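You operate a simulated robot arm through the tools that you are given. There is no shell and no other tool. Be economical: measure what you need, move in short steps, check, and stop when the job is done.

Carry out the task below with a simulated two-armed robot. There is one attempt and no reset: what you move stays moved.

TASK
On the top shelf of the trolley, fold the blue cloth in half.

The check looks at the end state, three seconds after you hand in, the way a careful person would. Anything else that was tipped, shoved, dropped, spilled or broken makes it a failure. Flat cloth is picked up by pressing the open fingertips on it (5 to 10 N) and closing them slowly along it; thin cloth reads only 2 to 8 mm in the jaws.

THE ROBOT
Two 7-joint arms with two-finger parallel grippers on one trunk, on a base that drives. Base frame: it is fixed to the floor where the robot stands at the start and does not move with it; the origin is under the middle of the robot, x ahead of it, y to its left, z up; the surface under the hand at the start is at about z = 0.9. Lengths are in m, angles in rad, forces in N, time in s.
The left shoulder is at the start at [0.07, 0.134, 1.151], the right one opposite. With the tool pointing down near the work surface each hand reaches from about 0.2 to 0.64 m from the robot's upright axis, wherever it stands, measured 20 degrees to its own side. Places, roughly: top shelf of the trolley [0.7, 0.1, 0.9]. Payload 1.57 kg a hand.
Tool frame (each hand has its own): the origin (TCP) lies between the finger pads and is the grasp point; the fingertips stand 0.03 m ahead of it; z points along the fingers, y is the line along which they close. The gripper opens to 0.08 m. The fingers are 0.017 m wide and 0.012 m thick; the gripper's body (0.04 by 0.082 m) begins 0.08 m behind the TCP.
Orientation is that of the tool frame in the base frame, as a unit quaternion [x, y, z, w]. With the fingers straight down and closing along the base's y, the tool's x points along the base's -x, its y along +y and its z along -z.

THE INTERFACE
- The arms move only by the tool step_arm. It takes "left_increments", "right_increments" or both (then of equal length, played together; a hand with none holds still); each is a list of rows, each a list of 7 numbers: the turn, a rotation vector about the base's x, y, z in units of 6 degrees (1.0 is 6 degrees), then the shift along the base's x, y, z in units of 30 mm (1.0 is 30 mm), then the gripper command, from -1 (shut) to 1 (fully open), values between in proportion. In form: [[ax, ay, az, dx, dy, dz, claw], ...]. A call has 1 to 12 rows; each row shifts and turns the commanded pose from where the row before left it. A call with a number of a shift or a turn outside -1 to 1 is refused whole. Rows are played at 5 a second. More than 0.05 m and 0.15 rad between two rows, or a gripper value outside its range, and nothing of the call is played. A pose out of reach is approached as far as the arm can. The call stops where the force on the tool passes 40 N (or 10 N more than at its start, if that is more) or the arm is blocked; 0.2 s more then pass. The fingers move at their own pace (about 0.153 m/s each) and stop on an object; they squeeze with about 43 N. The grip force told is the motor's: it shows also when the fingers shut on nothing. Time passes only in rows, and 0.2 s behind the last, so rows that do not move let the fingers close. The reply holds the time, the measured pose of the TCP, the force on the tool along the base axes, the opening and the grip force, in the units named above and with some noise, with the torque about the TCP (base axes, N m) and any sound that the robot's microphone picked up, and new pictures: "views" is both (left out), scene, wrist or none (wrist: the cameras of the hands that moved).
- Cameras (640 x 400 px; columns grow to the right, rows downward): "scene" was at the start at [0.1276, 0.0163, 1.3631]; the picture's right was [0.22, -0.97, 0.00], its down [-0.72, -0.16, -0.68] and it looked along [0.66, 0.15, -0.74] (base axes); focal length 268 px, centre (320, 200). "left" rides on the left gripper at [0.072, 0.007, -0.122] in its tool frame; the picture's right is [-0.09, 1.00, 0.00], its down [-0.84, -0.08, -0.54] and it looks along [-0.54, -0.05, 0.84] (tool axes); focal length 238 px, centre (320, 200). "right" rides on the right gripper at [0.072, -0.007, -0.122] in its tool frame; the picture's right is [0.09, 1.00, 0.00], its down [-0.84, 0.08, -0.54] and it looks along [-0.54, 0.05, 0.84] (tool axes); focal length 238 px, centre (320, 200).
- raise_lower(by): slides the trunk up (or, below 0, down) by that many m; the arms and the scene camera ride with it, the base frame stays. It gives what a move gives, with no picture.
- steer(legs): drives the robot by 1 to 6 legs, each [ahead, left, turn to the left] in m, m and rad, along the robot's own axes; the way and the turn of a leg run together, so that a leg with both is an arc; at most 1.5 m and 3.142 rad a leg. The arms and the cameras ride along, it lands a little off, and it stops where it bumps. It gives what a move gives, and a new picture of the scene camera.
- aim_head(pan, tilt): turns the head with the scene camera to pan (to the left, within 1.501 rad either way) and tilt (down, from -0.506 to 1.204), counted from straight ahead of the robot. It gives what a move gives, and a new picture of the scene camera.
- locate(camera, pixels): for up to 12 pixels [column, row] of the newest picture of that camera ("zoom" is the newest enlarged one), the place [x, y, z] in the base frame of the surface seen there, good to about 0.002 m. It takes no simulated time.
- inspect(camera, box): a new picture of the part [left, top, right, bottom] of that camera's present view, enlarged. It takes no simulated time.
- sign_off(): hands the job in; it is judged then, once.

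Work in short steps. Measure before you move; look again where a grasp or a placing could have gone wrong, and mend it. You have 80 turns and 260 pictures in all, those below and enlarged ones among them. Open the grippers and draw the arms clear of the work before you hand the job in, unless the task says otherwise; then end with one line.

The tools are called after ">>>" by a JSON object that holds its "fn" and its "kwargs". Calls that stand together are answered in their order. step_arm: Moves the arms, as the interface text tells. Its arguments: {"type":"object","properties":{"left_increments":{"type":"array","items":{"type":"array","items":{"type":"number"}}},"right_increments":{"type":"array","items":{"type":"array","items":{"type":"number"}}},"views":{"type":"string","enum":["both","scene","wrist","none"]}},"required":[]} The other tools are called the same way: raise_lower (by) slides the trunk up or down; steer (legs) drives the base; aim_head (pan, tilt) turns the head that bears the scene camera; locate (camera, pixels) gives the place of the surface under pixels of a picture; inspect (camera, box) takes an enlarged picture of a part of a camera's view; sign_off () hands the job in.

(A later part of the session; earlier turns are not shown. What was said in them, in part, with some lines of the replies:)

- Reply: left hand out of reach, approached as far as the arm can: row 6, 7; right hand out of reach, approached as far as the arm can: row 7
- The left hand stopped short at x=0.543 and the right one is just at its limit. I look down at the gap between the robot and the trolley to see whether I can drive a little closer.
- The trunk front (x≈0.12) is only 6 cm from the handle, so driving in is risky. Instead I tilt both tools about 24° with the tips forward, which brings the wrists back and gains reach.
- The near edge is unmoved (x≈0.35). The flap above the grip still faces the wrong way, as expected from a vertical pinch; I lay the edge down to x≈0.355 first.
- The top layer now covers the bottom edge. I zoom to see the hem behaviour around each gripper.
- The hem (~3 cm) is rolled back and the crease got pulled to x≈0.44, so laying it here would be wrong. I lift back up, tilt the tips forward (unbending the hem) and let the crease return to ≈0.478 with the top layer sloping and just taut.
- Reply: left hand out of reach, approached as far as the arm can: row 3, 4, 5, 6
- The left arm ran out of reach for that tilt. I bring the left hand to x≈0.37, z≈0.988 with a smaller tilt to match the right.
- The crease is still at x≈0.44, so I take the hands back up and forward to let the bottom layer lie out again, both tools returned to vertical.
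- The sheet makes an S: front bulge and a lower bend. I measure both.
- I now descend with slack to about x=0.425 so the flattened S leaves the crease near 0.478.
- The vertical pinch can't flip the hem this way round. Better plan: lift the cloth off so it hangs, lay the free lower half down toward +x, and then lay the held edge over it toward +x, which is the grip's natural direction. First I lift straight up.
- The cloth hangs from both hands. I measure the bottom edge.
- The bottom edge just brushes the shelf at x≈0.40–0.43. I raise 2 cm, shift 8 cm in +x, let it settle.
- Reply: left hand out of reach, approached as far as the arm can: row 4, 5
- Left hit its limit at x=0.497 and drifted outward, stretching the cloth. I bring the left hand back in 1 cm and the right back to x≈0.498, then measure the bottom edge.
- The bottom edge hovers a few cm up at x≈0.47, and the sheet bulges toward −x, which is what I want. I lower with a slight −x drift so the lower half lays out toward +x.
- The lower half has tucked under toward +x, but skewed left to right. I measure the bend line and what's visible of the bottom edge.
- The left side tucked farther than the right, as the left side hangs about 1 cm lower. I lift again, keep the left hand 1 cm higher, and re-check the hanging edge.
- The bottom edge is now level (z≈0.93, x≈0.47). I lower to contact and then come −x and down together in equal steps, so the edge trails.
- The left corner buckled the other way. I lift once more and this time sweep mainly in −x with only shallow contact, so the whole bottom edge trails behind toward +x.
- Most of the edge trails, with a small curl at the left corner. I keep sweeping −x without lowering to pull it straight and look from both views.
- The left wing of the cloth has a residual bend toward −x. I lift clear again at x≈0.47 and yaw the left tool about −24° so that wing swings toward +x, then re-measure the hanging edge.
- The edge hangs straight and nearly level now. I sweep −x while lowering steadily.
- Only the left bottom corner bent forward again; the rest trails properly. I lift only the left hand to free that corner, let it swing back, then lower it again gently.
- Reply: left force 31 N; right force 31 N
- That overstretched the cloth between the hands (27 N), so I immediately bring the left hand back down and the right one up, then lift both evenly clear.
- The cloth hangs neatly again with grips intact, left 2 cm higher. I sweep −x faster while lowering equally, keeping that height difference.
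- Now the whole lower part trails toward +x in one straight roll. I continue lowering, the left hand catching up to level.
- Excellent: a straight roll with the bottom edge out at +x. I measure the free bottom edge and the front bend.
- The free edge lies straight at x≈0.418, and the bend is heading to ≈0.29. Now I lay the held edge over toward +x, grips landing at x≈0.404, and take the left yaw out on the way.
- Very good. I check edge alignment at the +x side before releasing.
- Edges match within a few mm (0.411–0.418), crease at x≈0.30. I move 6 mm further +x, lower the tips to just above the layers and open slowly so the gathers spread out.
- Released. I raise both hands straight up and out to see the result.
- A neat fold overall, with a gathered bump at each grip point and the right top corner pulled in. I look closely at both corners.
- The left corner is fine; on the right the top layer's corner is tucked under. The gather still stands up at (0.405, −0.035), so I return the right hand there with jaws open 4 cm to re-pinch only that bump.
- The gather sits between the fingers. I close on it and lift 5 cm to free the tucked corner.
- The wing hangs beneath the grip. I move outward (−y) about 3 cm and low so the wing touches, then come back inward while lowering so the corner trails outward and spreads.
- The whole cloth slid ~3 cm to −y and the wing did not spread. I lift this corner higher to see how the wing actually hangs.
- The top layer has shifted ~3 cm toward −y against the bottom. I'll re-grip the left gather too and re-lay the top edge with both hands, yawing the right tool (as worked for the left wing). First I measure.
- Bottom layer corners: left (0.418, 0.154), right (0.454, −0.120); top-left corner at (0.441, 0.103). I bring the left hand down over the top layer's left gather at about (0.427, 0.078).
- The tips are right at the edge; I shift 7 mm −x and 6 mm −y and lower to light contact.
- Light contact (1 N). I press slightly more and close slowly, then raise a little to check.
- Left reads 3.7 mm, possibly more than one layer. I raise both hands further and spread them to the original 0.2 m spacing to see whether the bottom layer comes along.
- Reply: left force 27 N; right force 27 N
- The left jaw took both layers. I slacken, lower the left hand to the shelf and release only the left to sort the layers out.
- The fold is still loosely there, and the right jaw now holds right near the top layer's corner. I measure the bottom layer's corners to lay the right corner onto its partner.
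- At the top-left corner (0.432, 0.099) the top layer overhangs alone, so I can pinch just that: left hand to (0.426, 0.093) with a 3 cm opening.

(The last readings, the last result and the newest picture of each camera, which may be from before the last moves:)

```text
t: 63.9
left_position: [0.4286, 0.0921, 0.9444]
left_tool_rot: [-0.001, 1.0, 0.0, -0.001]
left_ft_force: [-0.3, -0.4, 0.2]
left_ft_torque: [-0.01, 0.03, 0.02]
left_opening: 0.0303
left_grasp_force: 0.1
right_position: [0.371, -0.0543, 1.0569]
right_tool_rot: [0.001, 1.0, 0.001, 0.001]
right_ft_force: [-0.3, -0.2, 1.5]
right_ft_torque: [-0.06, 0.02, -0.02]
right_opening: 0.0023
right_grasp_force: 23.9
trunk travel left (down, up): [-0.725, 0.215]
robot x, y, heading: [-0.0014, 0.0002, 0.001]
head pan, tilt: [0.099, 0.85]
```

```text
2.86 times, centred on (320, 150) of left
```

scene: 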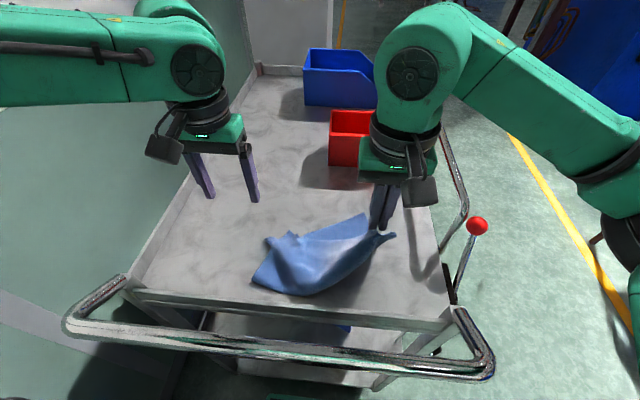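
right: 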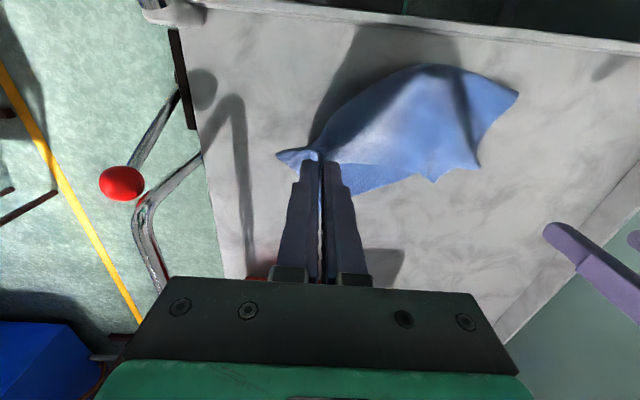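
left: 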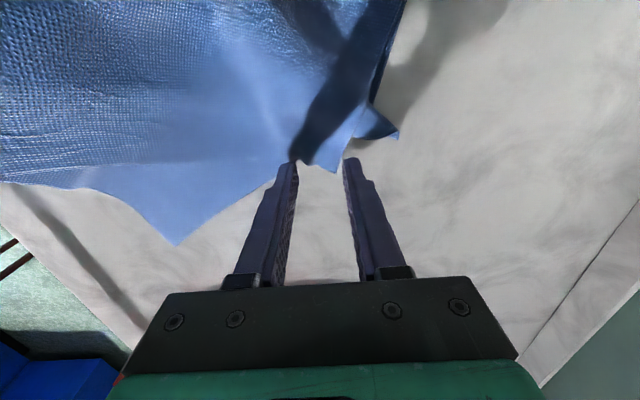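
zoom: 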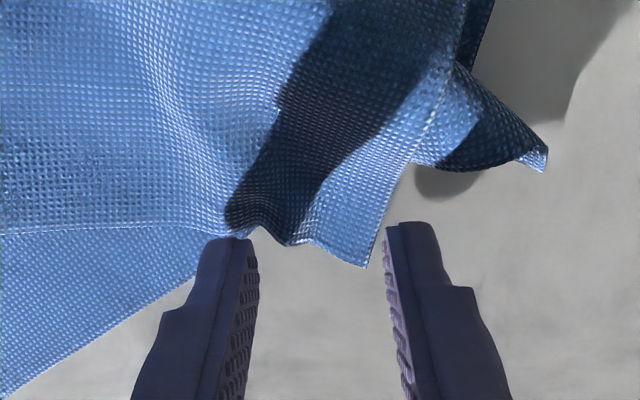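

The tab of the top corner lies neatly between the fingers. I lower to light contact.

>>> {"fn": "step_arm", "kwargs": {"left_increments": [[0, 0, 0, -0.12, 0.08, -0.2, -0.25], [0, 0, 0, 0, 0, -0.18, -0.25], [0, 0, 0, 0, 0, -0.05, -0.25], [0, 0, 0, 0, 0, 0, -0.25]], "views": "none"}}

```text
t: 64.9
left_position: [0.4247, 0.0945, 0.9318]
left_tool_rot: [0.0, 1.0, -0.001, 0.001]
left_ft_force: [0.5, 0.2, 15.5]
left_ft_torque: [-0.25, 0.06, 0.04]
left_opening: 0.0292
left_grasp_force: 0.0
right_position: [0.3705, -0.0539, 1.0592]
right_tool_rot: [0.0, 1.0, 0.001, 0.001]
right_ft_force: [-0.2, 0.1, -0.2]
right_ft_torque: [-0.03, 0.01, 0.01]
right_opening: 0.0018
right_grasp_force: 23.8
trunk travel left (down, up): [-0.725, 0.215]
robot x, y, heading: [0.0005, -0.0018, 0.0]
head pan, tilt: [0.099, 0.85]
```

15 N is a bit much; I ease up 1 mm, close slowly, and lift 3 cm to check.

>>> {"fn": "step_arm", "kwargs": {"left_increments": [[0, 0, 0, 0, 0, 0.04, -0.25], [0, 0, 0, 0, 0, 0, -0.4], [0, 0, 0, 0, 0, 0, -0.55], [0, 0, 0, 0, 0, 0, -0.7], [0, 0, 0, 0, 0, 0, -0.85], [0, 0, 0, 0, 0, 0, -1], [0, 0, 0, 0, 0, 0, -1], [0, 0, 0, 0, 0, 0.5, -1], [0, 0, 0, 0, 0, 0.6, -1], [0, 0, 0, 0, 0, 0.7, -1], [0, 0, 0, 0, 0, 0, -1]]}}

>>> {"fn": "inspect", "kwargs": {"camera": "left", "box": [160, 40, 420, 220]}}

```text
t: 67.3
left_position: [0.4259, 0.0953, 0.9854]
left_tool_rot: [-0.001, 1.0, 0.001, 0.0]
left_ft_force: [0.3, -0.2, 0.0]
left_ft_torque: [0.01, -0.02, -0.03]
left_opening: 0.0024
left_grasp_force: 23.9
right_position: [0.3721, -0.0546, 1.0576]
right_tool_rot: [0.0, 1.0, 0.0, 0.0]
right_ft_force: [0.0, 0.3, 0.7]
right_ft_torque: [-0.03, 0.01, 0.0]
right_opening: 0.0016
right_grasp_force: 23.5
trunk travel left (down, up): [-0.725, 0.215]
robot x, y, heading: [-0.001, -0.0003, 0.001]
head pan, tilt: [0.099, 0.85]
```

scene: 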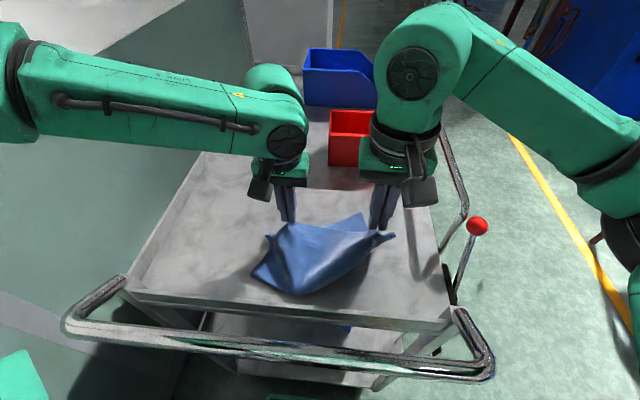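
left: 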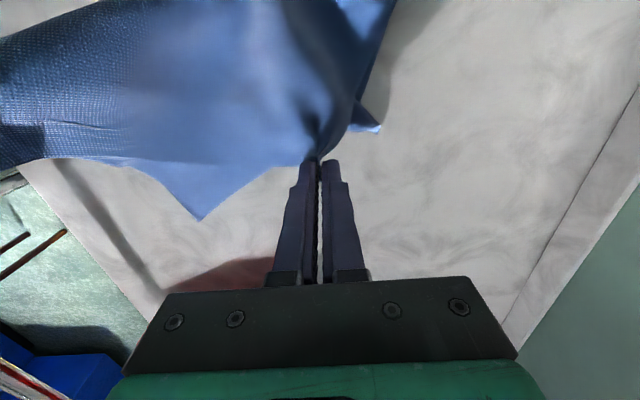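

```text
2.22 times, centred on (290, 130) of left
```

zoom: 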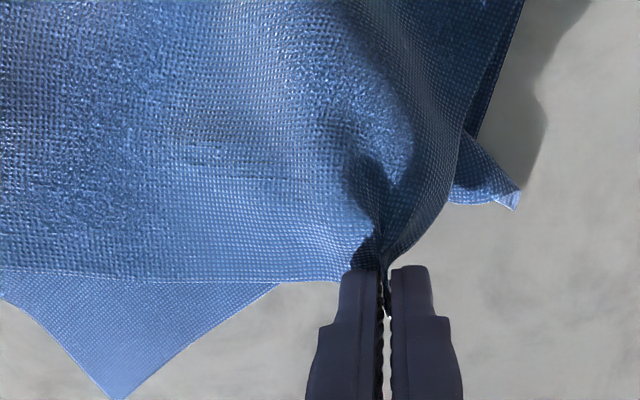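

Only the top layer's corner is held now. I lift both hands together to hang the cloth again, spreading moderately.

>>> {"fn": "step_arm", "kwargs": {"left_increments": [[0, 0, 0, -0.3, 0, 0.9, -1], [0, 0, 0, -0.3, 0.2, 0.9, -1], [0, 0, 0, 0, 0.3, 0.9, -1], [0, 0, 0, 0.2, 0.4, 0.9, -1], [0, 0, 0, 0.4, 0.4, 0.9, -1], [0, 0, 0, 0.5, 0.4, 0.9, -1], [0, 0, 0, 0.5, 0.3, 0.8, -1], [0, 0, 0, 0.3, 0, 0.5, -1], [0, 0, 0, 0, 0, 0, -1], [0, 0, 0, 0, 0, 0, -1], [0, 0, 0, 0, 0, 0, -1]], "right_increments": [[0, 0, 0, 0, 0, 0.2, -1], [0, 0, 0, 0.2, 0, 0.3, -1], [0, 0, 0, 0.4, 0, 0.6, -1], [0, 0, 0, 0.5, 0, 0.7, -1], [0, 0, 0, 0.6, 0, 0.8, -1], [0, 0, 0, 0.6, 0, 0.8, -1], [0, 0, 0, 0.5, 0, 0.7, -1], [0, 0, 0, 0.2, 0, 0.3, -1], [0, 0, 0, 0, 0, 0, -1], [0, 0, 0, 0, 0, 0, -1], [0, 0, 0, 0, 0, 0, -1]], "views": "scene"}}

>>> {"fn": "inspect", "kwargs": {"camera": "scene", "box": [190, 80, 430, 240]}}

```text
t: 69.7
left_position: [0.4635, 0.1535, 1.1866]
left_tool_rot: [-0.002, 1.0, 0.001, -0.001]
left_ft_force: [0.2, -2.2, -0.3]
left_ft_torque: [-0.08, 0.03, 0.07]
left_opening: 0.0026
left_grasp_force: 23.9
right_position: [0.4633, -0.0526, 1.19]
right_tool_rot: [0.0, 1.0, 0.0, 0.0]
right_ft_force: [-0.2, 2.8, 0.7]
right_ft_torque: [0.03, 0.05, 0.01]
right_opening: 0.002
right_grasp_force: 24.0
trunk travel left (down, up): [-0.725, 0.215]
robot x, y, heading: [-0.0008, -0.0001, 0.001]
head pan, tilt: [0.099, 0.85]
```

scene: 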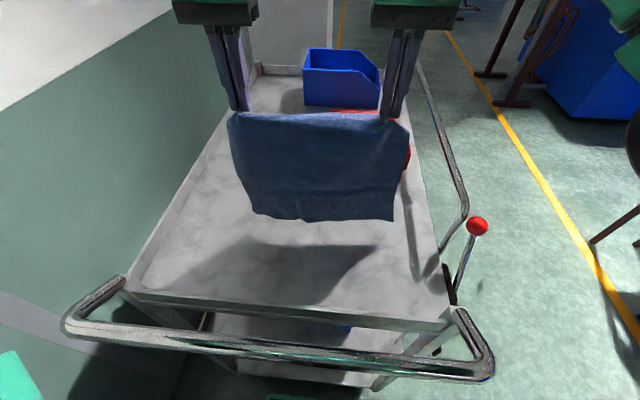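

```text
2.50 times, centred on (310, 160) of scene
```

zoom: 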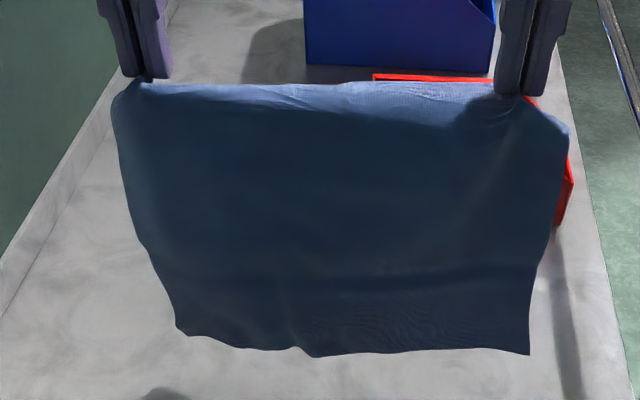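

Hanging cleanly again. I measure the bottom edge.

>>> {"fn": "locate", "kwargs": {"camera": "zoom", "pixels": [[180, 327], [220, 338], [315, 352], [420, 347], [527, 349], [140, 240], [552, 230], [330, 200]]}}

```text
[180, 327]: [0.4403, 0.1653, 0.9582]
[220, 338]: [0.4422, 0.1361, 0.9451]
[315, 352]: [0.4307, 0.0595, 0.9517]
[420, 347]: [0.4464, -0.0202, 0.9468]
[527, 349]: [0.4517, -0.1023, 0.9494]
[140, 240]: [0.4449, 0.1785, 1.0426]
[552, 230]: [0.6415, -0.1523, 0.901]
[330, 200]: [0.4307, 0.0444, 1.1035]
```

The bottom edge is level (z≈0.95, x≈0.44). I repeat the sweep that worked.

>>> {"fn": "step_arm", "kwargs": {"left_increments": [[0, 0, 0, -0.9, 0, -0.8, -1], [0, 0, 0, -1, 0, -0.9, -1], [0, 0, 0, -1, 0, -0.8, -1], [0, 0, 0, -0.7, 0, -0.5, -1], [0, 0, 0, 0, 0, 0, -1]], "right_increments": [[0, 0, 0, -0.9, 0, -0.9, -1], [0, 0, 0, -1, 0, -0.9, -1], [0, 0, 0, -1, 0, -0.8, -1], [0, 0, 0, -0.7, 0, -0.5, -1], [0, 0, 0, 0, 0, 0, -1]], "views": "scene"}}

>>> {"fn": "inspect", "kwargs": {"camera": "scene", "box": [180, 150, 420, 300]}}

```text
t: 70.9
left_position: [0.3567, 0.1541, 1.097]
left_tool_rot: [0.0, 1.0, 0.0, -0.001]
left_ft_force: [0.6, -3.9, -0.5]
left_ft_torque: [-0.07, -0.02, 0.05]
left_opening: 0.0025
left_grasp_force: 24.3
right_position: [0.3527, -0.054, 1.097]
right_tool_rot: [0.0, 1.0, -0.001, 0.0]
right_ft_force: [0.5, 3.8, -0.1]
right_ft_torque: [0.07, 0.01, 0.01]
right_opening: 0.002
right_grasp_force: 24.1
trunk travel left (down, up): [-0.725, 0.215]
robot x, y, heading: [0.0001, -0.0015, -0.001]
head pan, tilt: [0.099, 0.85]
```

scene: 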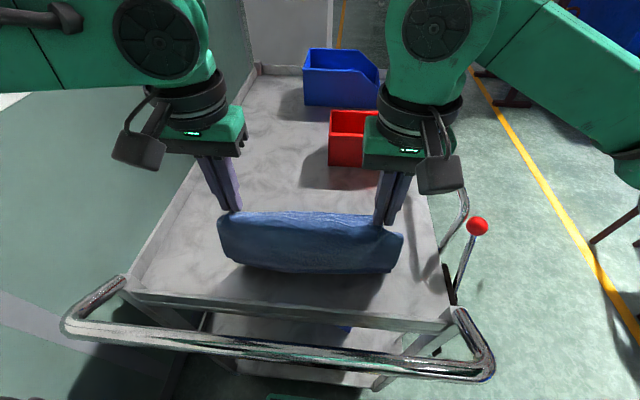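

```text
2.67 times, centred on (300, 225) of scene
```

zoom: 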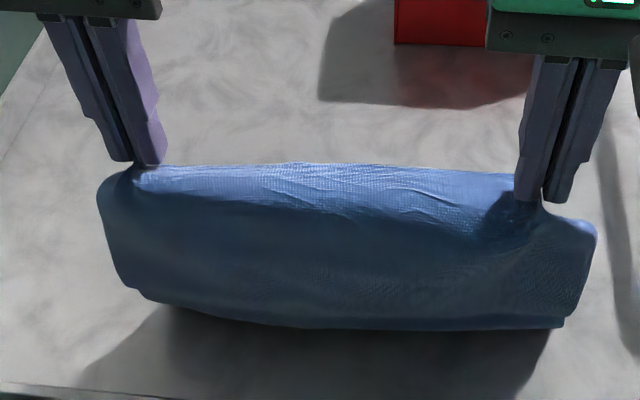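

It worked again. I continue lowering to z≈1.05 with a small −x drift.

>>> {"fn": "step_arm", "kwargs": {"left_increments": [[0, 0, 0, -0.3, 0, -0.4, -1], [0, 0, 0, -0.2, 0, -0.6, -1], [0, 0, 0, 0, 0, -0.5, -1], [0, 0, 0, 0, 0, 0, -1]], "right_increments": [[0, 0, 0, -0.2, 0, -0.4, -1], [0, 0, 0, -0.2, 0, -0.6, -1], [0, 0, 0, 0, 0, -0.5, -1], [0, 0, 0, 0, 0, 0, -1]]}}

>>> {"fn": "inspect", "kwargs": {"camera": "scene", "box": [180, 160, 420, 310]}}

```text
t: 71.9
left_position: [0.3407, 0.154, 1.0525]
left_tool_rot: [-0.001, 1.0, 0.001, -0.001]
left_ft_force: [0.9, -4.8, -0.4]
left_ft_torque: [-0.1, -0.05, 0.07]
left_opening: 0.0023
left_grasp_force: 24.1
right_position: [0.3411, -0.0551, 1.0534]
right_tool_rot: [0.001, 1.0, 0.0, 0.0]
right_ft_force: [-0.2, 4.5, -0.2]
right_ft_torque: [0.16, 0.0, 0.03]
right_opening: 0.0023
right_grasp_force: 23.7
trunk travel left (down, up): [-0.725, 0.215]
robot x, y, heading: [-0.0047, -0.0005, -0.001]
head pan, tilt: [0.099, 0.85]
```

scene: 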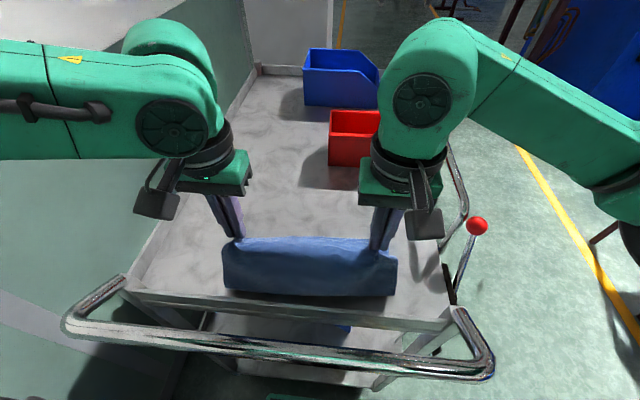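
right: 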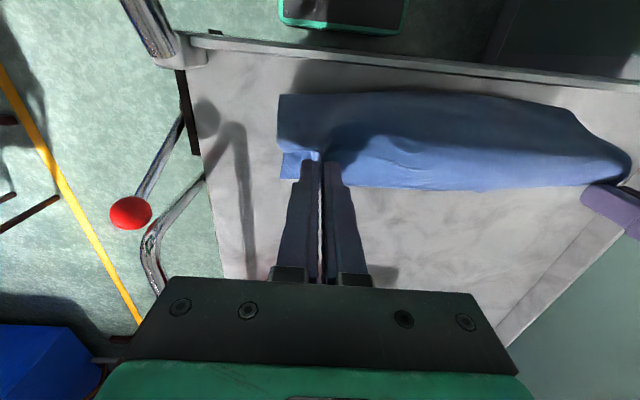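
left: 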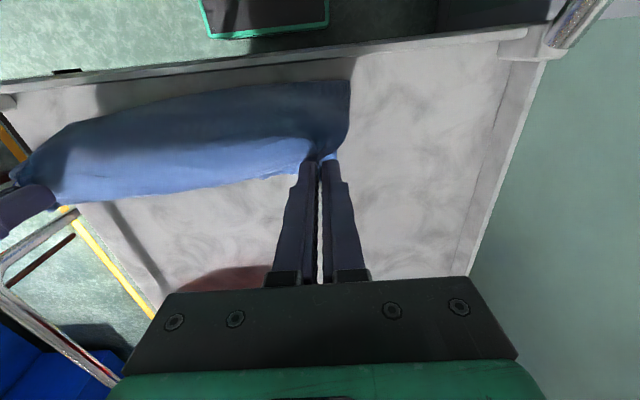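

```text
2.67 times, centred on (300, 235) of scene
```

zoom: 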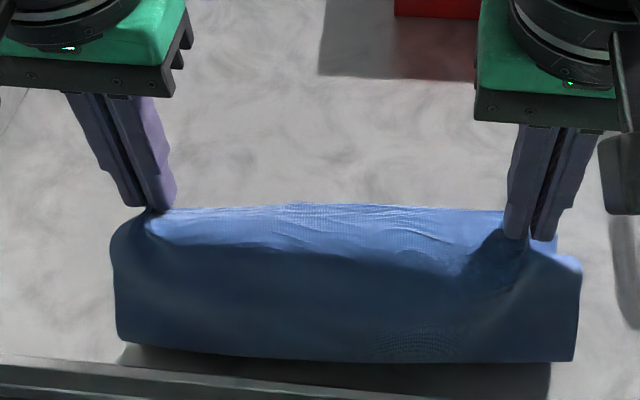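

Good. Now I check the bottom edge position and how each top corner hangs before landing.

>>> {"fn": "inspect", "kwargs": {"camera": "right", "box": [250, 80, 410, 200]}}

>>> {"fn": "inspect", "kwargs": {"camera": "left", "box": [240, 70, 400, 190]}}

>>> {"fn": "locate", "kwargs": {"camera": "right", "pixels": [[283, 177], [292, 178], [282, 97], [555, 105]]}}

>>> {"fn": "locate", "kwargs": {"camera": "left", "pixels": [[335, 158], [345, 85], [100, 200]]}}

```text
3.33 times, centred on (330, 140) of right
```

zoom: 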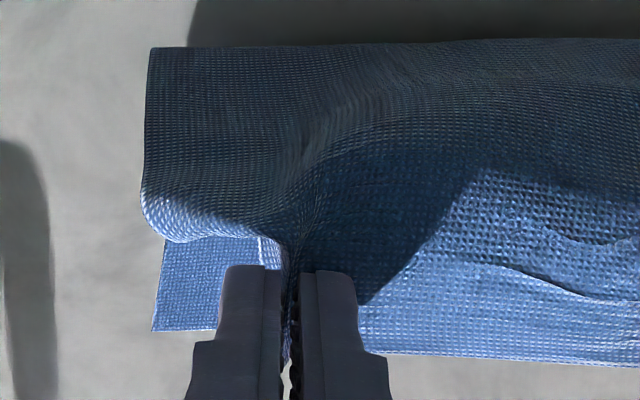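

```text
3.33 times, centred on (320, 130) of left
```

zoom: 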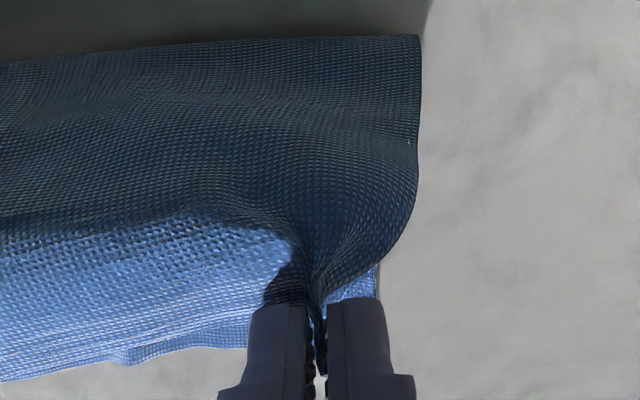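

```text
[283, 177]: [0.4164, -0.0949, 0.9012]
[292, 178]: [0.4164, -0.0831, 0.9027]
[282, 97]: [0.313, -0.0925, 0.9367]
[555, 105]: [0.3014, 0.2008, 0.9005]
```

```text
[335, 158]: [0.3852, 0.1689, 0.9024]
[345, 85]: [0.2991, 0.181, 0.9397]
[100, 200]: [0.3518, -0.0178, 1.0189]
```

The right wing's corner curls underneath. I roll the right tool ~15° so its tips point outward (−y) and forward a bit, lifting that wing, and look again.

>>> {"fn": "step_arm", "kwargs": {"right_increments": [[-0.9, 0, 0, 0, 0, 0, -1], [-0.8, -0.8, 0, 0, 0, 0, -1], [-0.8, -0.8, 0, 0, 0, 0, -1], [0, -0.8, 0, 0, 0, 0, -1], [0, 0, 0, 0, 0, 0, -1]]}}

>>> {"fn": "inspect", "kwargs": {"camera": "right", "box": [250, 80, 410, 200]}}

>>> {"fn": "inspect", "kwargs": {"camera": "scene", "box": [300, 190, 430, 310]}}

```text
t: 73.1
left_position: [0.3419, 0.1542, 1.054]
left_tool_rot: [-0.001, 1.0, 0.0, 0.0]
left_ft_force: [2.1, -13.2, -0.9]
left_ft_torque: [-0.38, -0.03, 0.21]
left_opening: 0.0028
left_grasp_force: 24.1
right_position: [0.3423, -0.054, 1.0531]
right_tool_rot: [0.01, 0.984, -0.129, 0.125]
right_ft_force: [-0.8, 13.7, 0.5]
right_ft_torque: [0.41, 0.06, 0.22]
right_opening: 0.002
right_grasp_force: 23.8
trunk travel left (down, up): [-0.725, 0.215]
robot x, y, heading: [0.0011, -0.0013, -0.004]
head pan, tilt: [0.099, 0.85]
```

scene: 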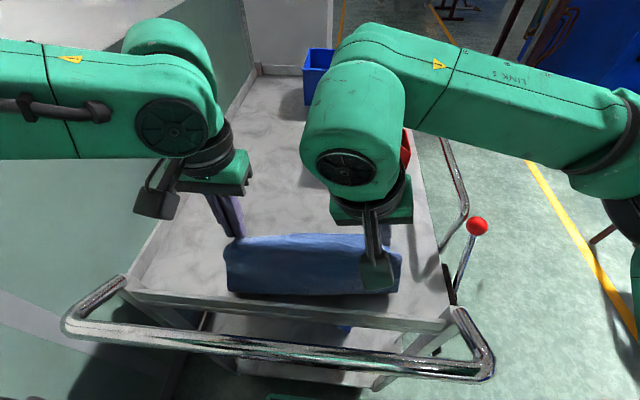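
right: 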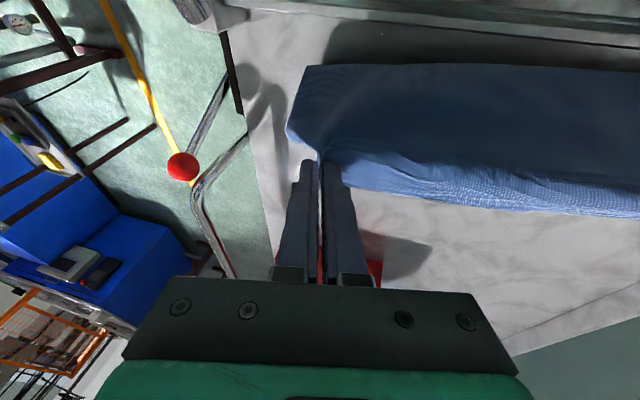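

```text
3.33 times, centred on (330, 140) of right
```

zoom: 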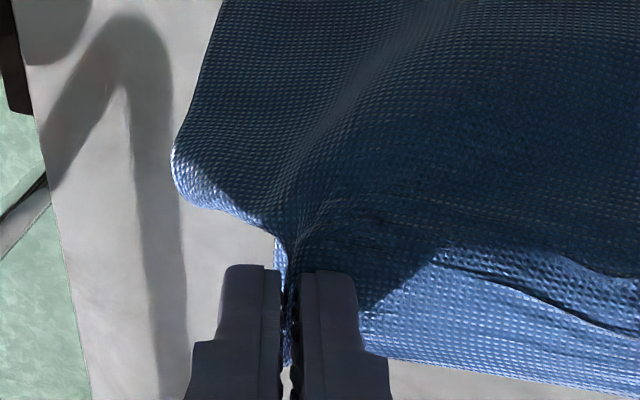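

```text
3.33 times, centred on (365, 250) of scene
```

zoom: 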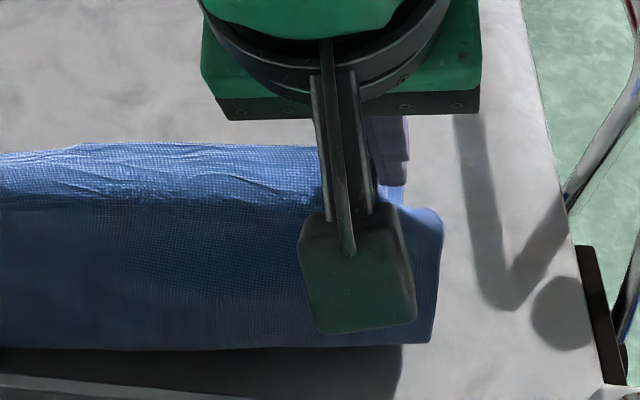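

The corner's tip is itself caught in the right pinch. I'll first lay the edge down (undoing the tilt on the way), release, and then free the corner by a fresh pinch further in.

>>> {"fn": "step_arm", "kwargs": {"left_increments": [[0, 0, 0, 0.7, -0.1, -0.3, -1], [0, 0, 0, 0.6, 0, -0.6, -1], [0, 0, 0, 0.4, 0, -0.8, -1], [0, 0, 0, 0.3, 0, -0.8, -1], [0, 0, 0, 0.15, 0, -0.7, -1], [0, 0, 0, 0, 0, -0.4, -1], [0, 0, 0, 0, 0, 0, -1]], "right_increments": [[0.8, 0.8, 0, 0.7, 0, -0.3, -1], [0.8, 0.8, 0, 0.6, 0, -0.6, -1], [0.9, 0.8, 0, 0.4, 0, -0.8, -1], [0, 0, 0, 0.3, 0, -0.8, -1], [0, 0, 0, 0.15, 0, -0.7, -1], [0, 0, 0, 0, 0, -0.4, -1], [0, 0, 0, 0, 0, 0, -1]]}}

>>> {"fn": "inspect", "kwargs": {"camera": "right", "box": [200, 60, 440, 210]}}

>>> {"fn": "inspect", "kwargs": {"camera": "left", "box": [200, 60, 440, 210]}}

```text
t: 74.7
left_position: [0.4047, 0.1531, 0.9441]
left_tool_rot: [-0.001, 1.0, 0.0, -0.001]
left_ft_force: [0.5, -1.8, 1.0]
left_ft_torque: [-0.05, 0.01, 0.01]
left_opening: 0.003
left_grasp_force: 24.3
right_position: [0.4062, -0.0534, 0.9446]
right_tool_rot: [0.009, 1.0, -0.001, -0.002]
right_ft_force: [-0.1, 2.6, 0.4]
right_ft_torque: [0.02, -0.04, 0.0]
right_opening: 0.0021
right_grasp_force: 24.2
trunk travel left (down, up): [-0.725, 0.215]
robot x, y, heading: [0.0036, 0.0018, -0.0]
head pan, tilt: [0.099, 0.85]
```

scene: 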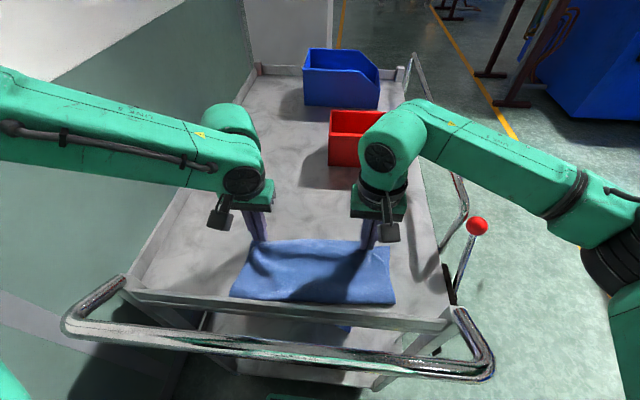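
right: 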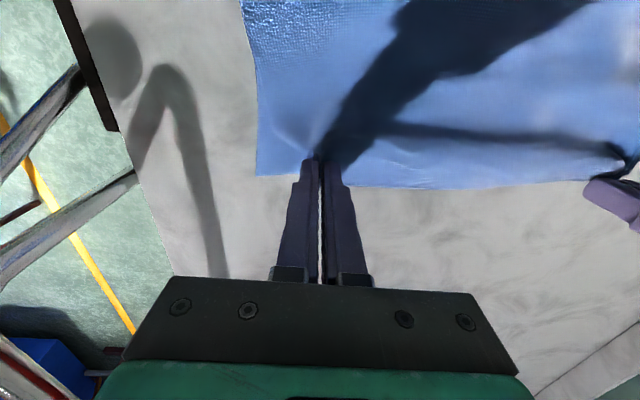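
left: 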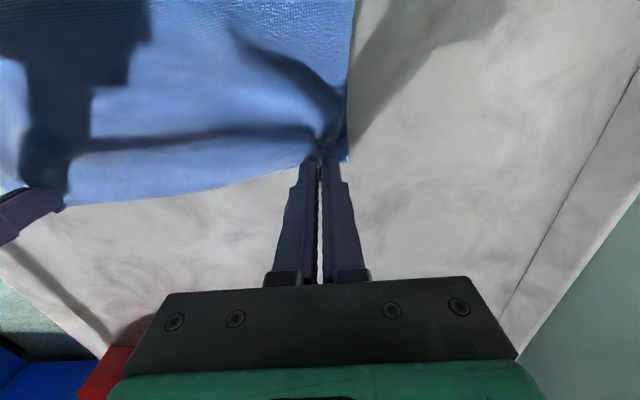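

```text
2.67 times, centred on (320, 135) of right
```

zoom: 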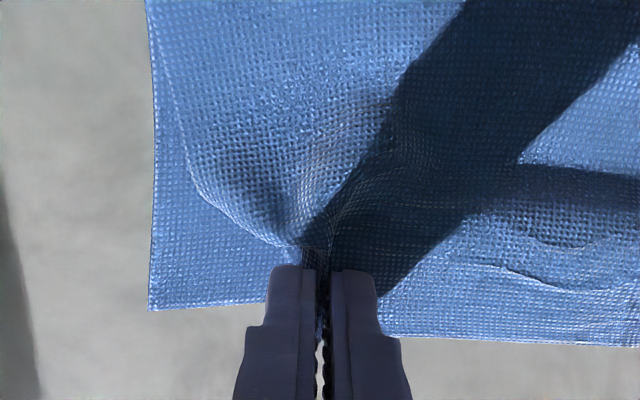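

```text
2.67 times, centred on (320, 135) of left
```

zoom: 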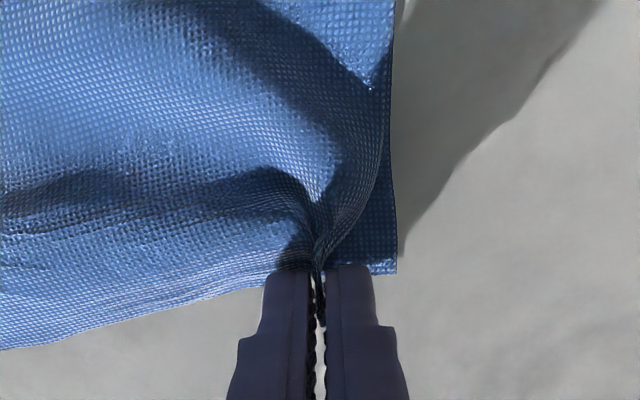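

The layers are well aligned. I lower to light contact and open slowly; the right hand also drifts outward (−y) so its outer finger spreads the wing.

>>> {"fn": "step_arm", "kwargs": {"left_increments": [[0, 0, 0, 0.1, 0, -0.15, -1], [0, 0, 0, 0, 0, -0.1, -1], [0, 0, 0, 0, 0.05, 0, -0.9], [0, 0, 0, 0, 0.1, 0, -0.75], [0, 0, 0, 0, 0.1, 0, -0.6], [0, 0, 0, 0, 0.1, 0, -0.45], [0, 0, 0, 0, 0, 0, -0.3], [0, 0, 0, 0, 0, 0, -0.3]], "right_increments": [[0, 0, 0, 0.1, 0, -0.15, -1], [0, 0, 0, 0, 0, -0.15, -1], [0, 0, 0, 0, -0.08, 0, -0.9], [0, 0, 0, 0, -0.15, 0, -0.7], [0, 0, 0, 0, -0.15, 0, -0.5], [0, 0, 0, 0, -0.15, 0, -0.3], [0, 0, 0, 0, -0.15, 0, -0.1], [0, 0, 0, 0, 0, 0, -0.1]], "views": "wrist"}}

```text
t: 76.5
left_position: [0.4097, 0.163, 0.9378]
left_tool_rot: [-0.001, 1.0, 0.0, -0.002]
left_ft_force: [0.2, 0.3, -0.9]
left_ft_torque: [-0.02, 0.01, 0.02]
left_opening: 0.0283
left_grasp_force: 0.0
right_position: [0.4095, -0.0747, 0.9356]
right_tool_rot: [0.008, 1.0, -0.001, -0.002]
right_ft_force: [0.4, -0.1, 0.4]
right_ft_torque: [0.0, 0.03, 0.03]
right_opening: 0.0361
right_grasp_force: 0.0
trunk travel left (down, up): [-0.725, 0.215]
robot x, y, heading: [-0.0004, -0.0005, 0.0]
head pan, tilt: [0.099, 0.85]
```

right: 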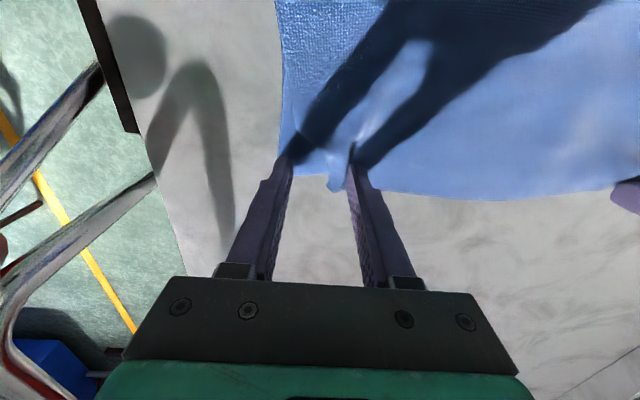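
left: 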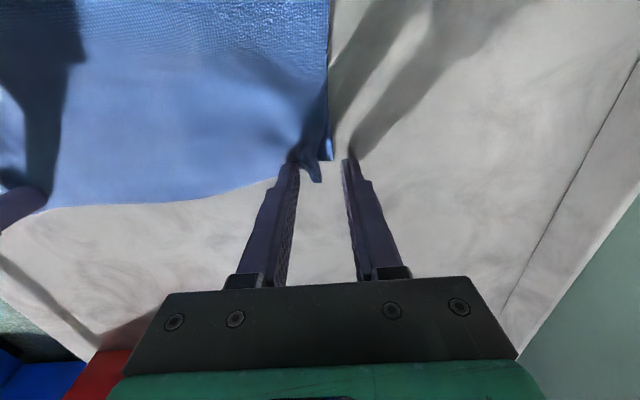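

I raise both hands straight up, then out, and look.

>>> {"fn": "step_arm", "kwargs": {"left_increments": [[0, 0, 0, 0, 0.1, 0.4, -0.3], [0, 0, 0, 0, 0.2, 0.9, -0.2], [0, 0, 0, 0, 0.5, 0.9, -0.2], [0, 0, 0, 0, 0.9, 0.9, -0.2], [0, 0, 0, 0, 0.9, 0.9, -0.2]], "right_increments": [[0, 0, 0, 0, 0, 0.4, -0.1], [0, 0, 0, 0, 0, 0.9, -0.1], [0, 0, 0, 0, -0.3, 0.9, -0.1], [0, 0, 0, 0, -0.5, 0.9, -0.1], [0, 0, 0, 0, -0.5, 0.9, -0.1]]}}

>>> {"fn": "inspect", "kwargs": {"camera": "scene", "box": [200, 190, 430, 320]}}

>>> {"fn": "inspect", "kwargs": {"camera": "right", "box": [320, 0, 640, 180]}}

```text
t: 77.7
left_position: [0.4072, 0.2401, 1.0577]
left_tool_rot: [0.0, 1.0, 0.001, 0.0]
left_ft_force: [-0.3, 0.0, -0.1]
left_ft_torque: [-0.02, 0.01, 0.0]
left_opening: 0.0318
left_grasp_force: 0.0
right_position: [0.4092, -0.1127, 1.057]
right_tool_rot: [0.008, 1.0, -0.002, -0.002]
right_ft_force: [-0.4, -0.5, 0.4]
right_ft_torque: [-0.04, -0.04, 0.03]
right_opening: 0.0359
right_grasp_force: 0.0
trunk travel left (down, up): [-0.725, 0.215]
robot x, y, heading: [0.0007, 0.0013, -0.001]
head pan, tilt: [0.099, 0.85]
```

scene: 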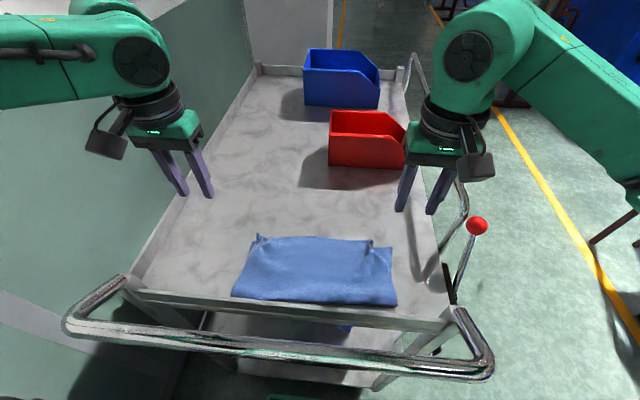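
right: 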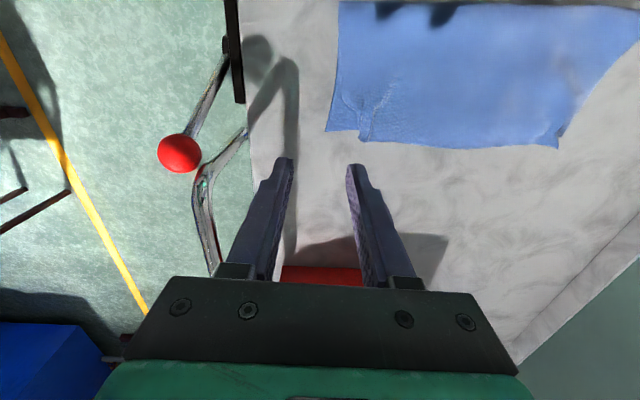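
left: 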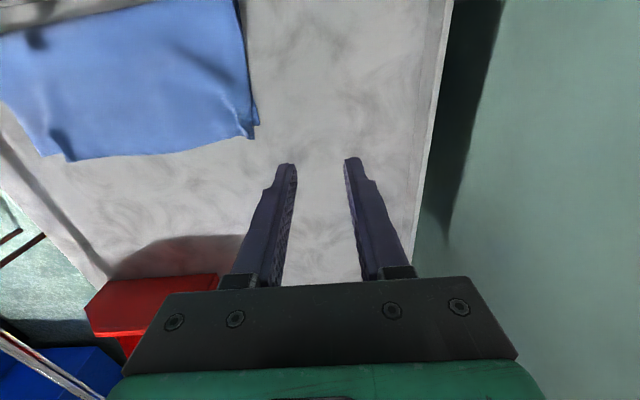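

```text
2.78 times, centred on (315, 255) of scene
```

zoom: 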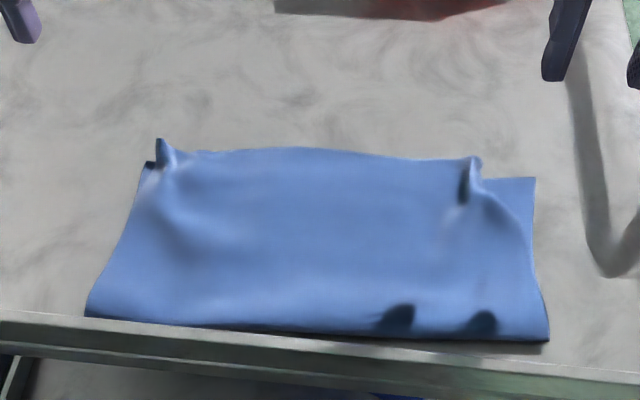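

```text
2.00 times, centred on (480, 90) of right
```

zoom: 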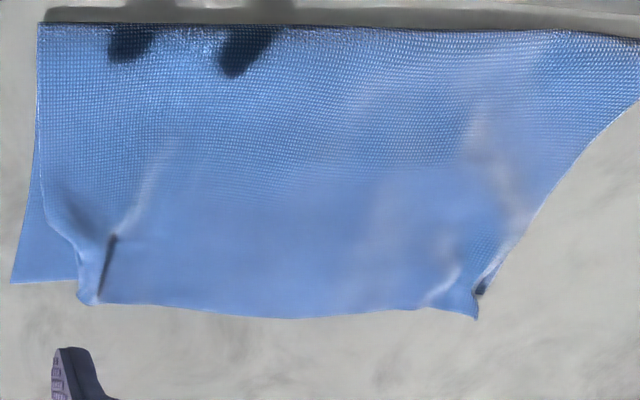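

The fold is good: edges align, only a standing pleat at the right with that corner ~2.5 cm short. I'll straddle the pleat with the fingers, press lightly and open them to spread it. First I locate it.

>>> {"fn": "locate", "kwargs": {"camera": "zoom", "pixels": [[108, 240], [98, 298], [82, 292], [85, 260], [48, 220], [14, 281], [130, 250], [470, 310], [476, 290], [300, 315]]}}

>>> {"fn": "inspect", "kwargs": {"camera": "right", "box": [320, 60, 420, 150]}}

>>> {"fn": "inspect", "kwargs": {"camera": "left", "box": [180, 60, 280, 160]}}

```text
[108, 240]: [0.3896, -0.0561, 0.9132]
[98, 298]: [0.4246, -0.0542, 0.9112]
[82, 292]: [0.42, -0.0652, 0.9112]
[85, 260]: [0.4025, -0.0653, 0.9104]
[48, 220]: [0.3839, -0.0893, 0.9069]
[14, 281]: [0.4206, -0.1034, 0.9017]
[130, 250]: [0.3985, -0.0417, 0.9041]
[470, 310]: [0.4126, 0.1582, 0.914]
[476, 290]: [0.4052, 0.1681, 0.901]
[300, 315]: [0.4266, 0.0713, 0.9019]
```

```text
4.44 times, centred on (370, 105) of right
```

zoom: 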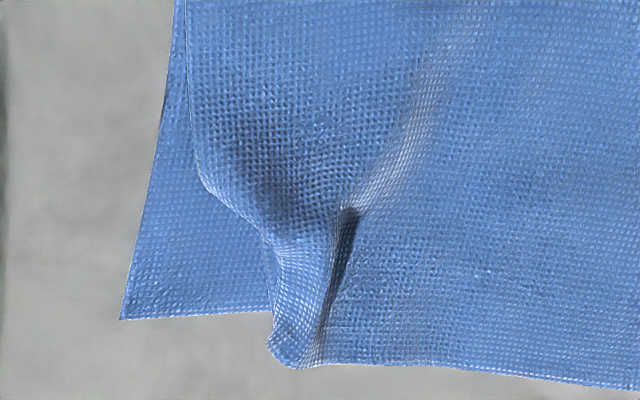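

```text
4.00 times, centred on (230, 110) of left
```

zoom: 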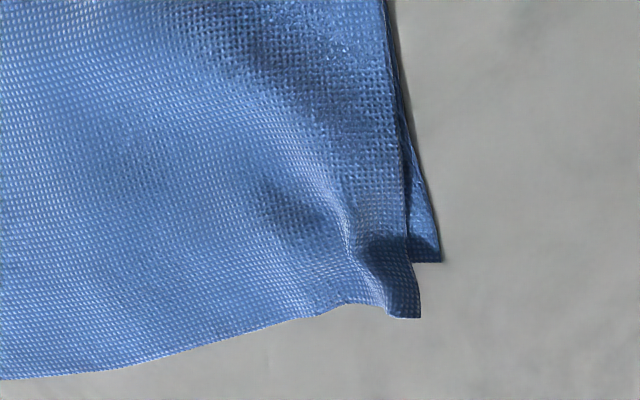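

The right corner is rolled under like a small tube. I place the fingers astride (inner at y≈−0.034, outer on the roll at y≈−0.062), just above contact.

>>> {"fn": "step_arm", "kwargs": {"right_increments": [[0, 0, 0, 0, 0.75, -0.2, -0.57], [0, 0, 0, 0, 0.75, -0.6, -0.57], [0, 0, 0, 0, 0.67, -0.9, -0.57], [0, 0, 0, 0, 0, -0.9, -0.57], [0, 0, 0, 0, 0, -0.9, -0.57], [0, 0, 0, 0, 0, -0.4, -0.57], [0, 0, 0, 0, 0, 0, -0.57]], "views": "wrist"}}

>>> {"fn": "inspect", "kwargs": {"camera": "right", "box": [240, 80, 400, 200]}}

```text
t: 79.3
left_position: [0.408, 0.2414, 1.057]
left_tool_rot: [-0.001, 1.0, 0.0, -0.001]
left_ft_force: [-1.1, 0.2, -0.5]
left_ft_torque: [-0.04, -0.01, -0.01]
left_opening: 0.0322
left_grasp_force: 0.0
right_position: [0.407, -0.0468, 0.9402]
right_tool_rot: [0.009, 1.0, -0.001, -0.002]
right_ft_force: [-0.5, -1.1, 0.1]
right_ft_torque: [-0.03, -0.01, -0.01]
right_opening: 0.0171
right_grasp_force: 0.0
trunk travel left (down, up): [-0.725, 0.215]
robot x, y, heading: [-0.0021, 0.002, -0.002]
head pan, tilt: [0.099, 0.85]
```

right: 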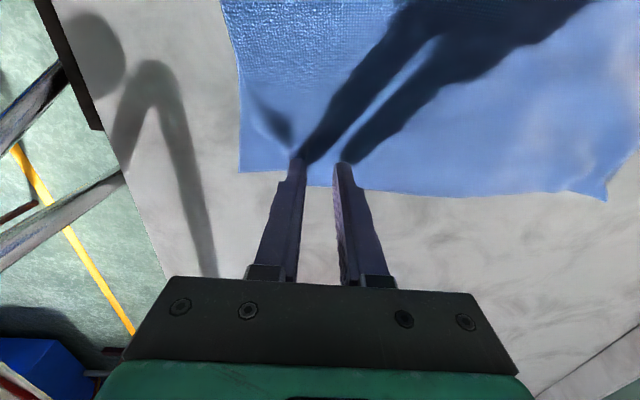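

```text
3.33 times, centred on (320, 140) of right
```

zoom: 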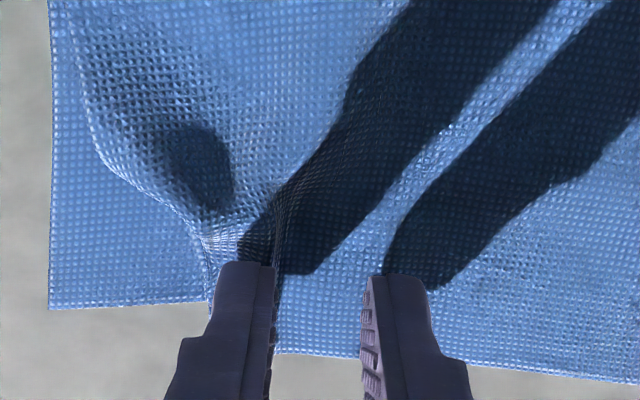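

The outer finger sits over the roll. I press lightly, check force.

>>> {"fn": "step_arm", "kwargs": {"right_increments": [[0, 0, 0, 0, 0, -0.1, -0.57], [0, 0, 0, 0, 0, -0.07, -0.57], [0, 0, 0, 0, 0, 0, -0.57]], "views": "none"}}

```text
t: 80.1
left_position: [0.4081, 0.24, 1.0555]
left_tool_rot: [-0.001, 1.0, 0.0, -0.001]
left_ft_force: [0.1, -0.4, -1.0]
left_ft_torque: [0.03, -0.03, 0.0]
left_opening: 0.0318
left_grasp_force: 0.1
right_position: [0.4092, -0.0481, 0.9333]
right_tool_rot: [0.008, 1.0, -0.001, -0.001]
right_ft_force: [-0.5, 0.1, 0.9]
right_ft_torque: [0.01, -0.05, 0.0]
right_opening: 0.0172
right_grasp_force: 0.0
trunk travel left (down, up): [-0.725, 0.215]
robot x, y, heading: [0.0002, 0.0008, 0.001]
head pan, tilt: [0.099, 0.85]
```

Contact just begins (1 N). I press ~1.5 mm more and open the fingers slowly while drifting −y.

>>> {"fn": "step_arm", "kwargs": {"right_increments": [[0, 0, 0, 0, 0, -0.05, -0.57], [0, 0, 0, 0, -0.08, 0, -0.45], [0, 0, 0, 0, -0.1, 0, -0.32], [0, 0, 0, 0, -0.1, 0, -0.19], [0, 0, 0, 0, -0.1, 0, -0.06], [0, 0, 0, 0, -0.1, 0, 0.07], [0, 0, 0, 0, -0.1, 0, 0.2], [0, 0, 0, 0, -0.1, 0, 0.33], [0, 0, 0, 0, 0, 0, 0.33]], "views": "wrist"}}

>>> {"fn": "inspect", "kwargs": {"camera": "right", "box": [220, 60, 420, 200]}}

```text
t: 82.1
left_position: [0.4063, 0.2421, 1.0565]
left_tool_rot: [-0.001, 1.0, 0.0, 0.0]
left_ft_force: [-2.1, -0.6, -0.6]
left_ft_torque: [0.02, 0.02, 0.02]
left_opening: 0.0324
left_grasp_force: 0.0
right_position: [0.4089, -0.0677, 0.9328]
right_tool_rot: [0.009, 1.0, -0.002, -0.002]
right_ft_force: [0.4, 2.2, 13.7]
right_ft_torque: [-0.43, -0.01, 0.02]
right_opening: 0.0511
right_grasp_force: 0.0
trunk travel left (down, up): [-0.725, 0.215]
robot x, y, heading: [-0.0003, 0.0016, -0.004]
head pan, tilt: [0.099, 0.85]
```

right: 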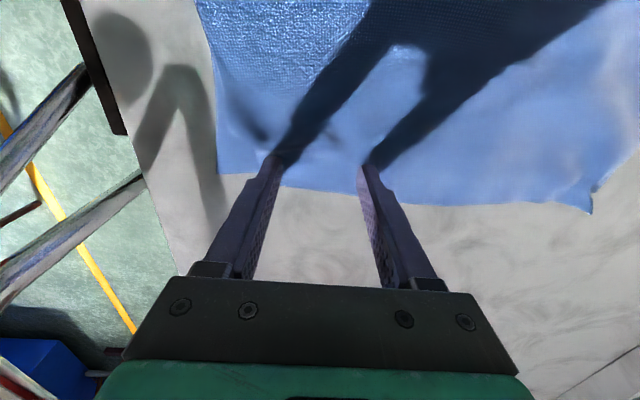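

```text
2.86 times, centred on (320, 130) of right
```

zoom: 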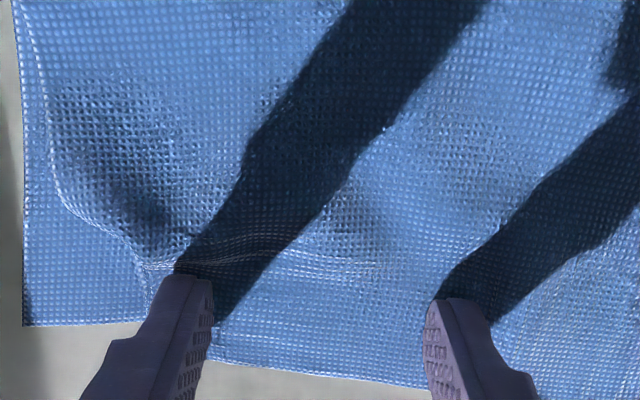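

The pleat is flattened. I lift the hand away and look at the result.

>>> {"fn": "step_arm", "kwargs": {"right_increments": [[0, 0, 0, 0, 0, 0.5, 0.33], [0, 0, 0, 0, 0, 0.9, 0.33], [0, 0, 0, 0, -0.2, 0.9, 0.33], [0, 0, 0, 0, -0.5, 0.9, 0.33], [0, 0, 0, 0, -0.5, 0.8, 0.33]]}}

>>> {"fn": "inspect", "kwargs": {"camera": "right", "box": [320, 50, 440, 160]}}

>>> {"fn": "inspect", "kwargs": {"camera": "scene", "box": [200, 200, 430, 320]}}

```text
t: 83.3
left_position: [0.4091, 0.2414, 1.0564]
left_tool_rot: [-0.001, 1.0, 0.0, -0.001]
left_ft_force: [0.3, -0.1, 0.2]
left_ft_torque: [0.0, -0.01, -0.03]
left_opening: 0.032
left_grasp_force: 0.1
right_position: [0.408, -0.1039, 1.0522]
right_tool_rot: [0.009, 1.0, -0.001, -0.001]
right_ft_force: [-0.5, -0.2, 0.1]
right_ft_torque: [0.0, 0.01, 0.02]
right_opening: 0.0533
right_grasp_force: 0.0
trunk travel left (down, up): [-0.725, 0.215]
robot x, y, heading: [0.0037, -0.0005, 0.005]
head pan, tilt: [0.099, 0.85]
```

scene: 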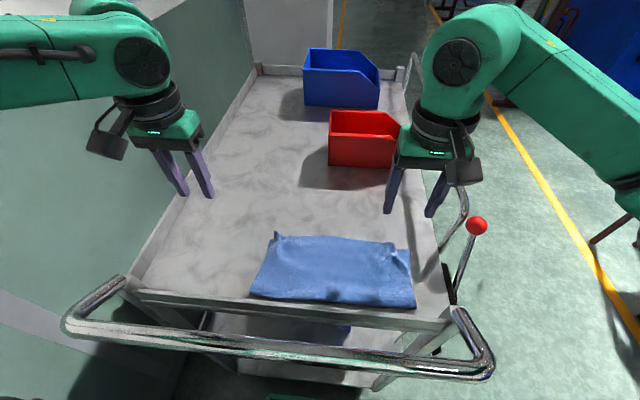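
right: 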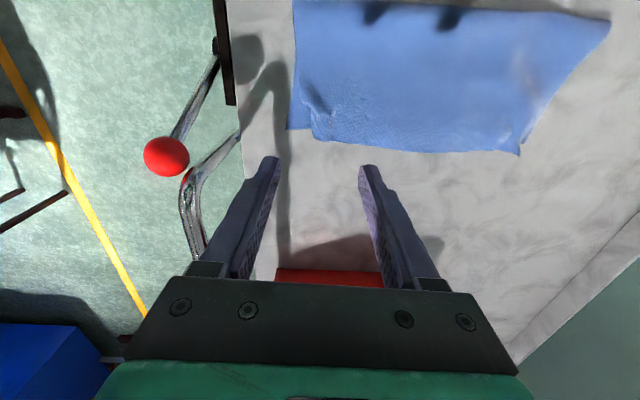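

```text
3.64 times, centred on (380, 105) of right
```

zoom: 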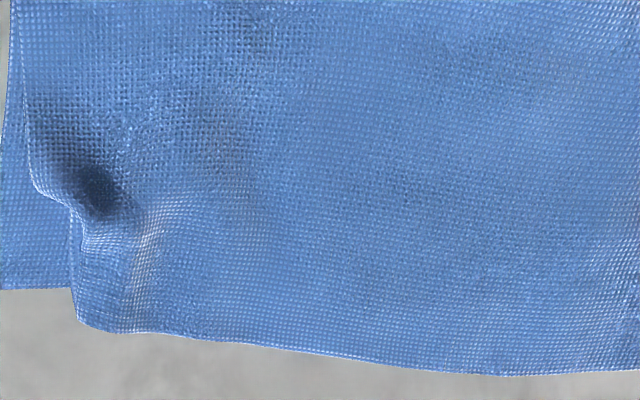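

```text
2.78 times, centred on (315, 260) of scene
5 turns are left
```

zoom: 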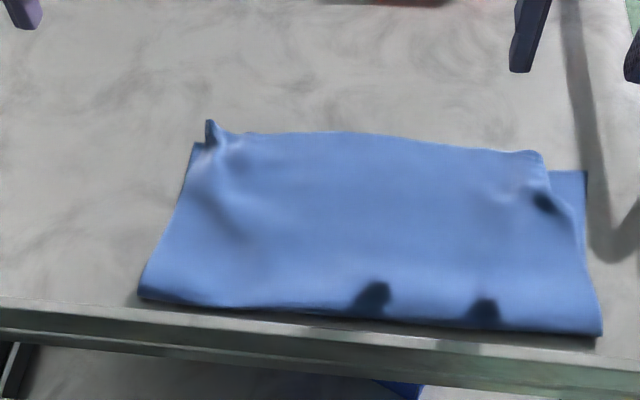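

The result is neat: edges are aligned, the right corner is now only ~1.5 cm inside, and the bins are untouched. I draw both arms further up and clear with grippers open.

>>> {"fn": "step_arm", "kwargs": {"left_increments": [[0, 0, 0, 0, 0.5, 0.8, 0.5], [0, 0, 0, 0, 0.5, 0.8, 1], [0, 0, 0, 0, 0.3, 0.8, 1], [0, 0, 0, 0, 0, 0, 1]], "right_increments": [[0, 0, 0, 0, -0.6, 0.8, 0.5], [0, 0, 0, 0, -0.7, 0.8, 1], [0, 0, 0, 0, -0.7, 0.8, 1], [0, 0, 0, 0, 0, 0, 1]], "views": "scene"}}

```text
t: 84.3
left_position: [0.4076, 0.2808, 1.129]
left_tool_rot: [0.0, 1.0, 0.0, -0.001]
left_ft_force: [0.5, 0.6, -0.1]
left_ft_torque: [-0.01, 0.01, 0.0]
left_opening: 0.0798
left_grasp_force: 0.0
right_position: [0.41, -0.1641, 1.1239]
right_tool_rot: [0.009, 1.0, -0.001, -0.002]
right_ft_force: [0.2, -0.5, 0.0]
right_ft_torque: [-0.03, 0.02, -0.02]
right_opening: 0.0799
right_grasp_force: 0.1
trunk travel left (down, up): [-0.725, 0.215]
robot x, y, heading: [0.0029, 0.0008, 0.0]
head pan, tilt: [0.099, 0.85]
4 turns are left
```

scene: 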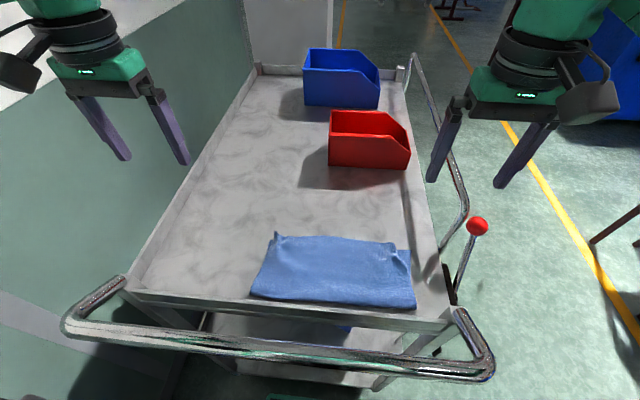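

The cloth lies folded in half on the shelf, everything else is in place, and both arms are clear; I hand in.

>>> {"fn": "sign_off", "kwargs": {}}

```text
The job is handed in.
```

The blue cloth is folded in half on the top shelf, with its edges roughly aligned. The right top corner is still curled under and sits about 1.5 cm short of the corner below it, and there is a small gather at the left corner. The cloth ended up a few centimetres from where it started. The bins were not touched, and both arms are clear with the grippers open.
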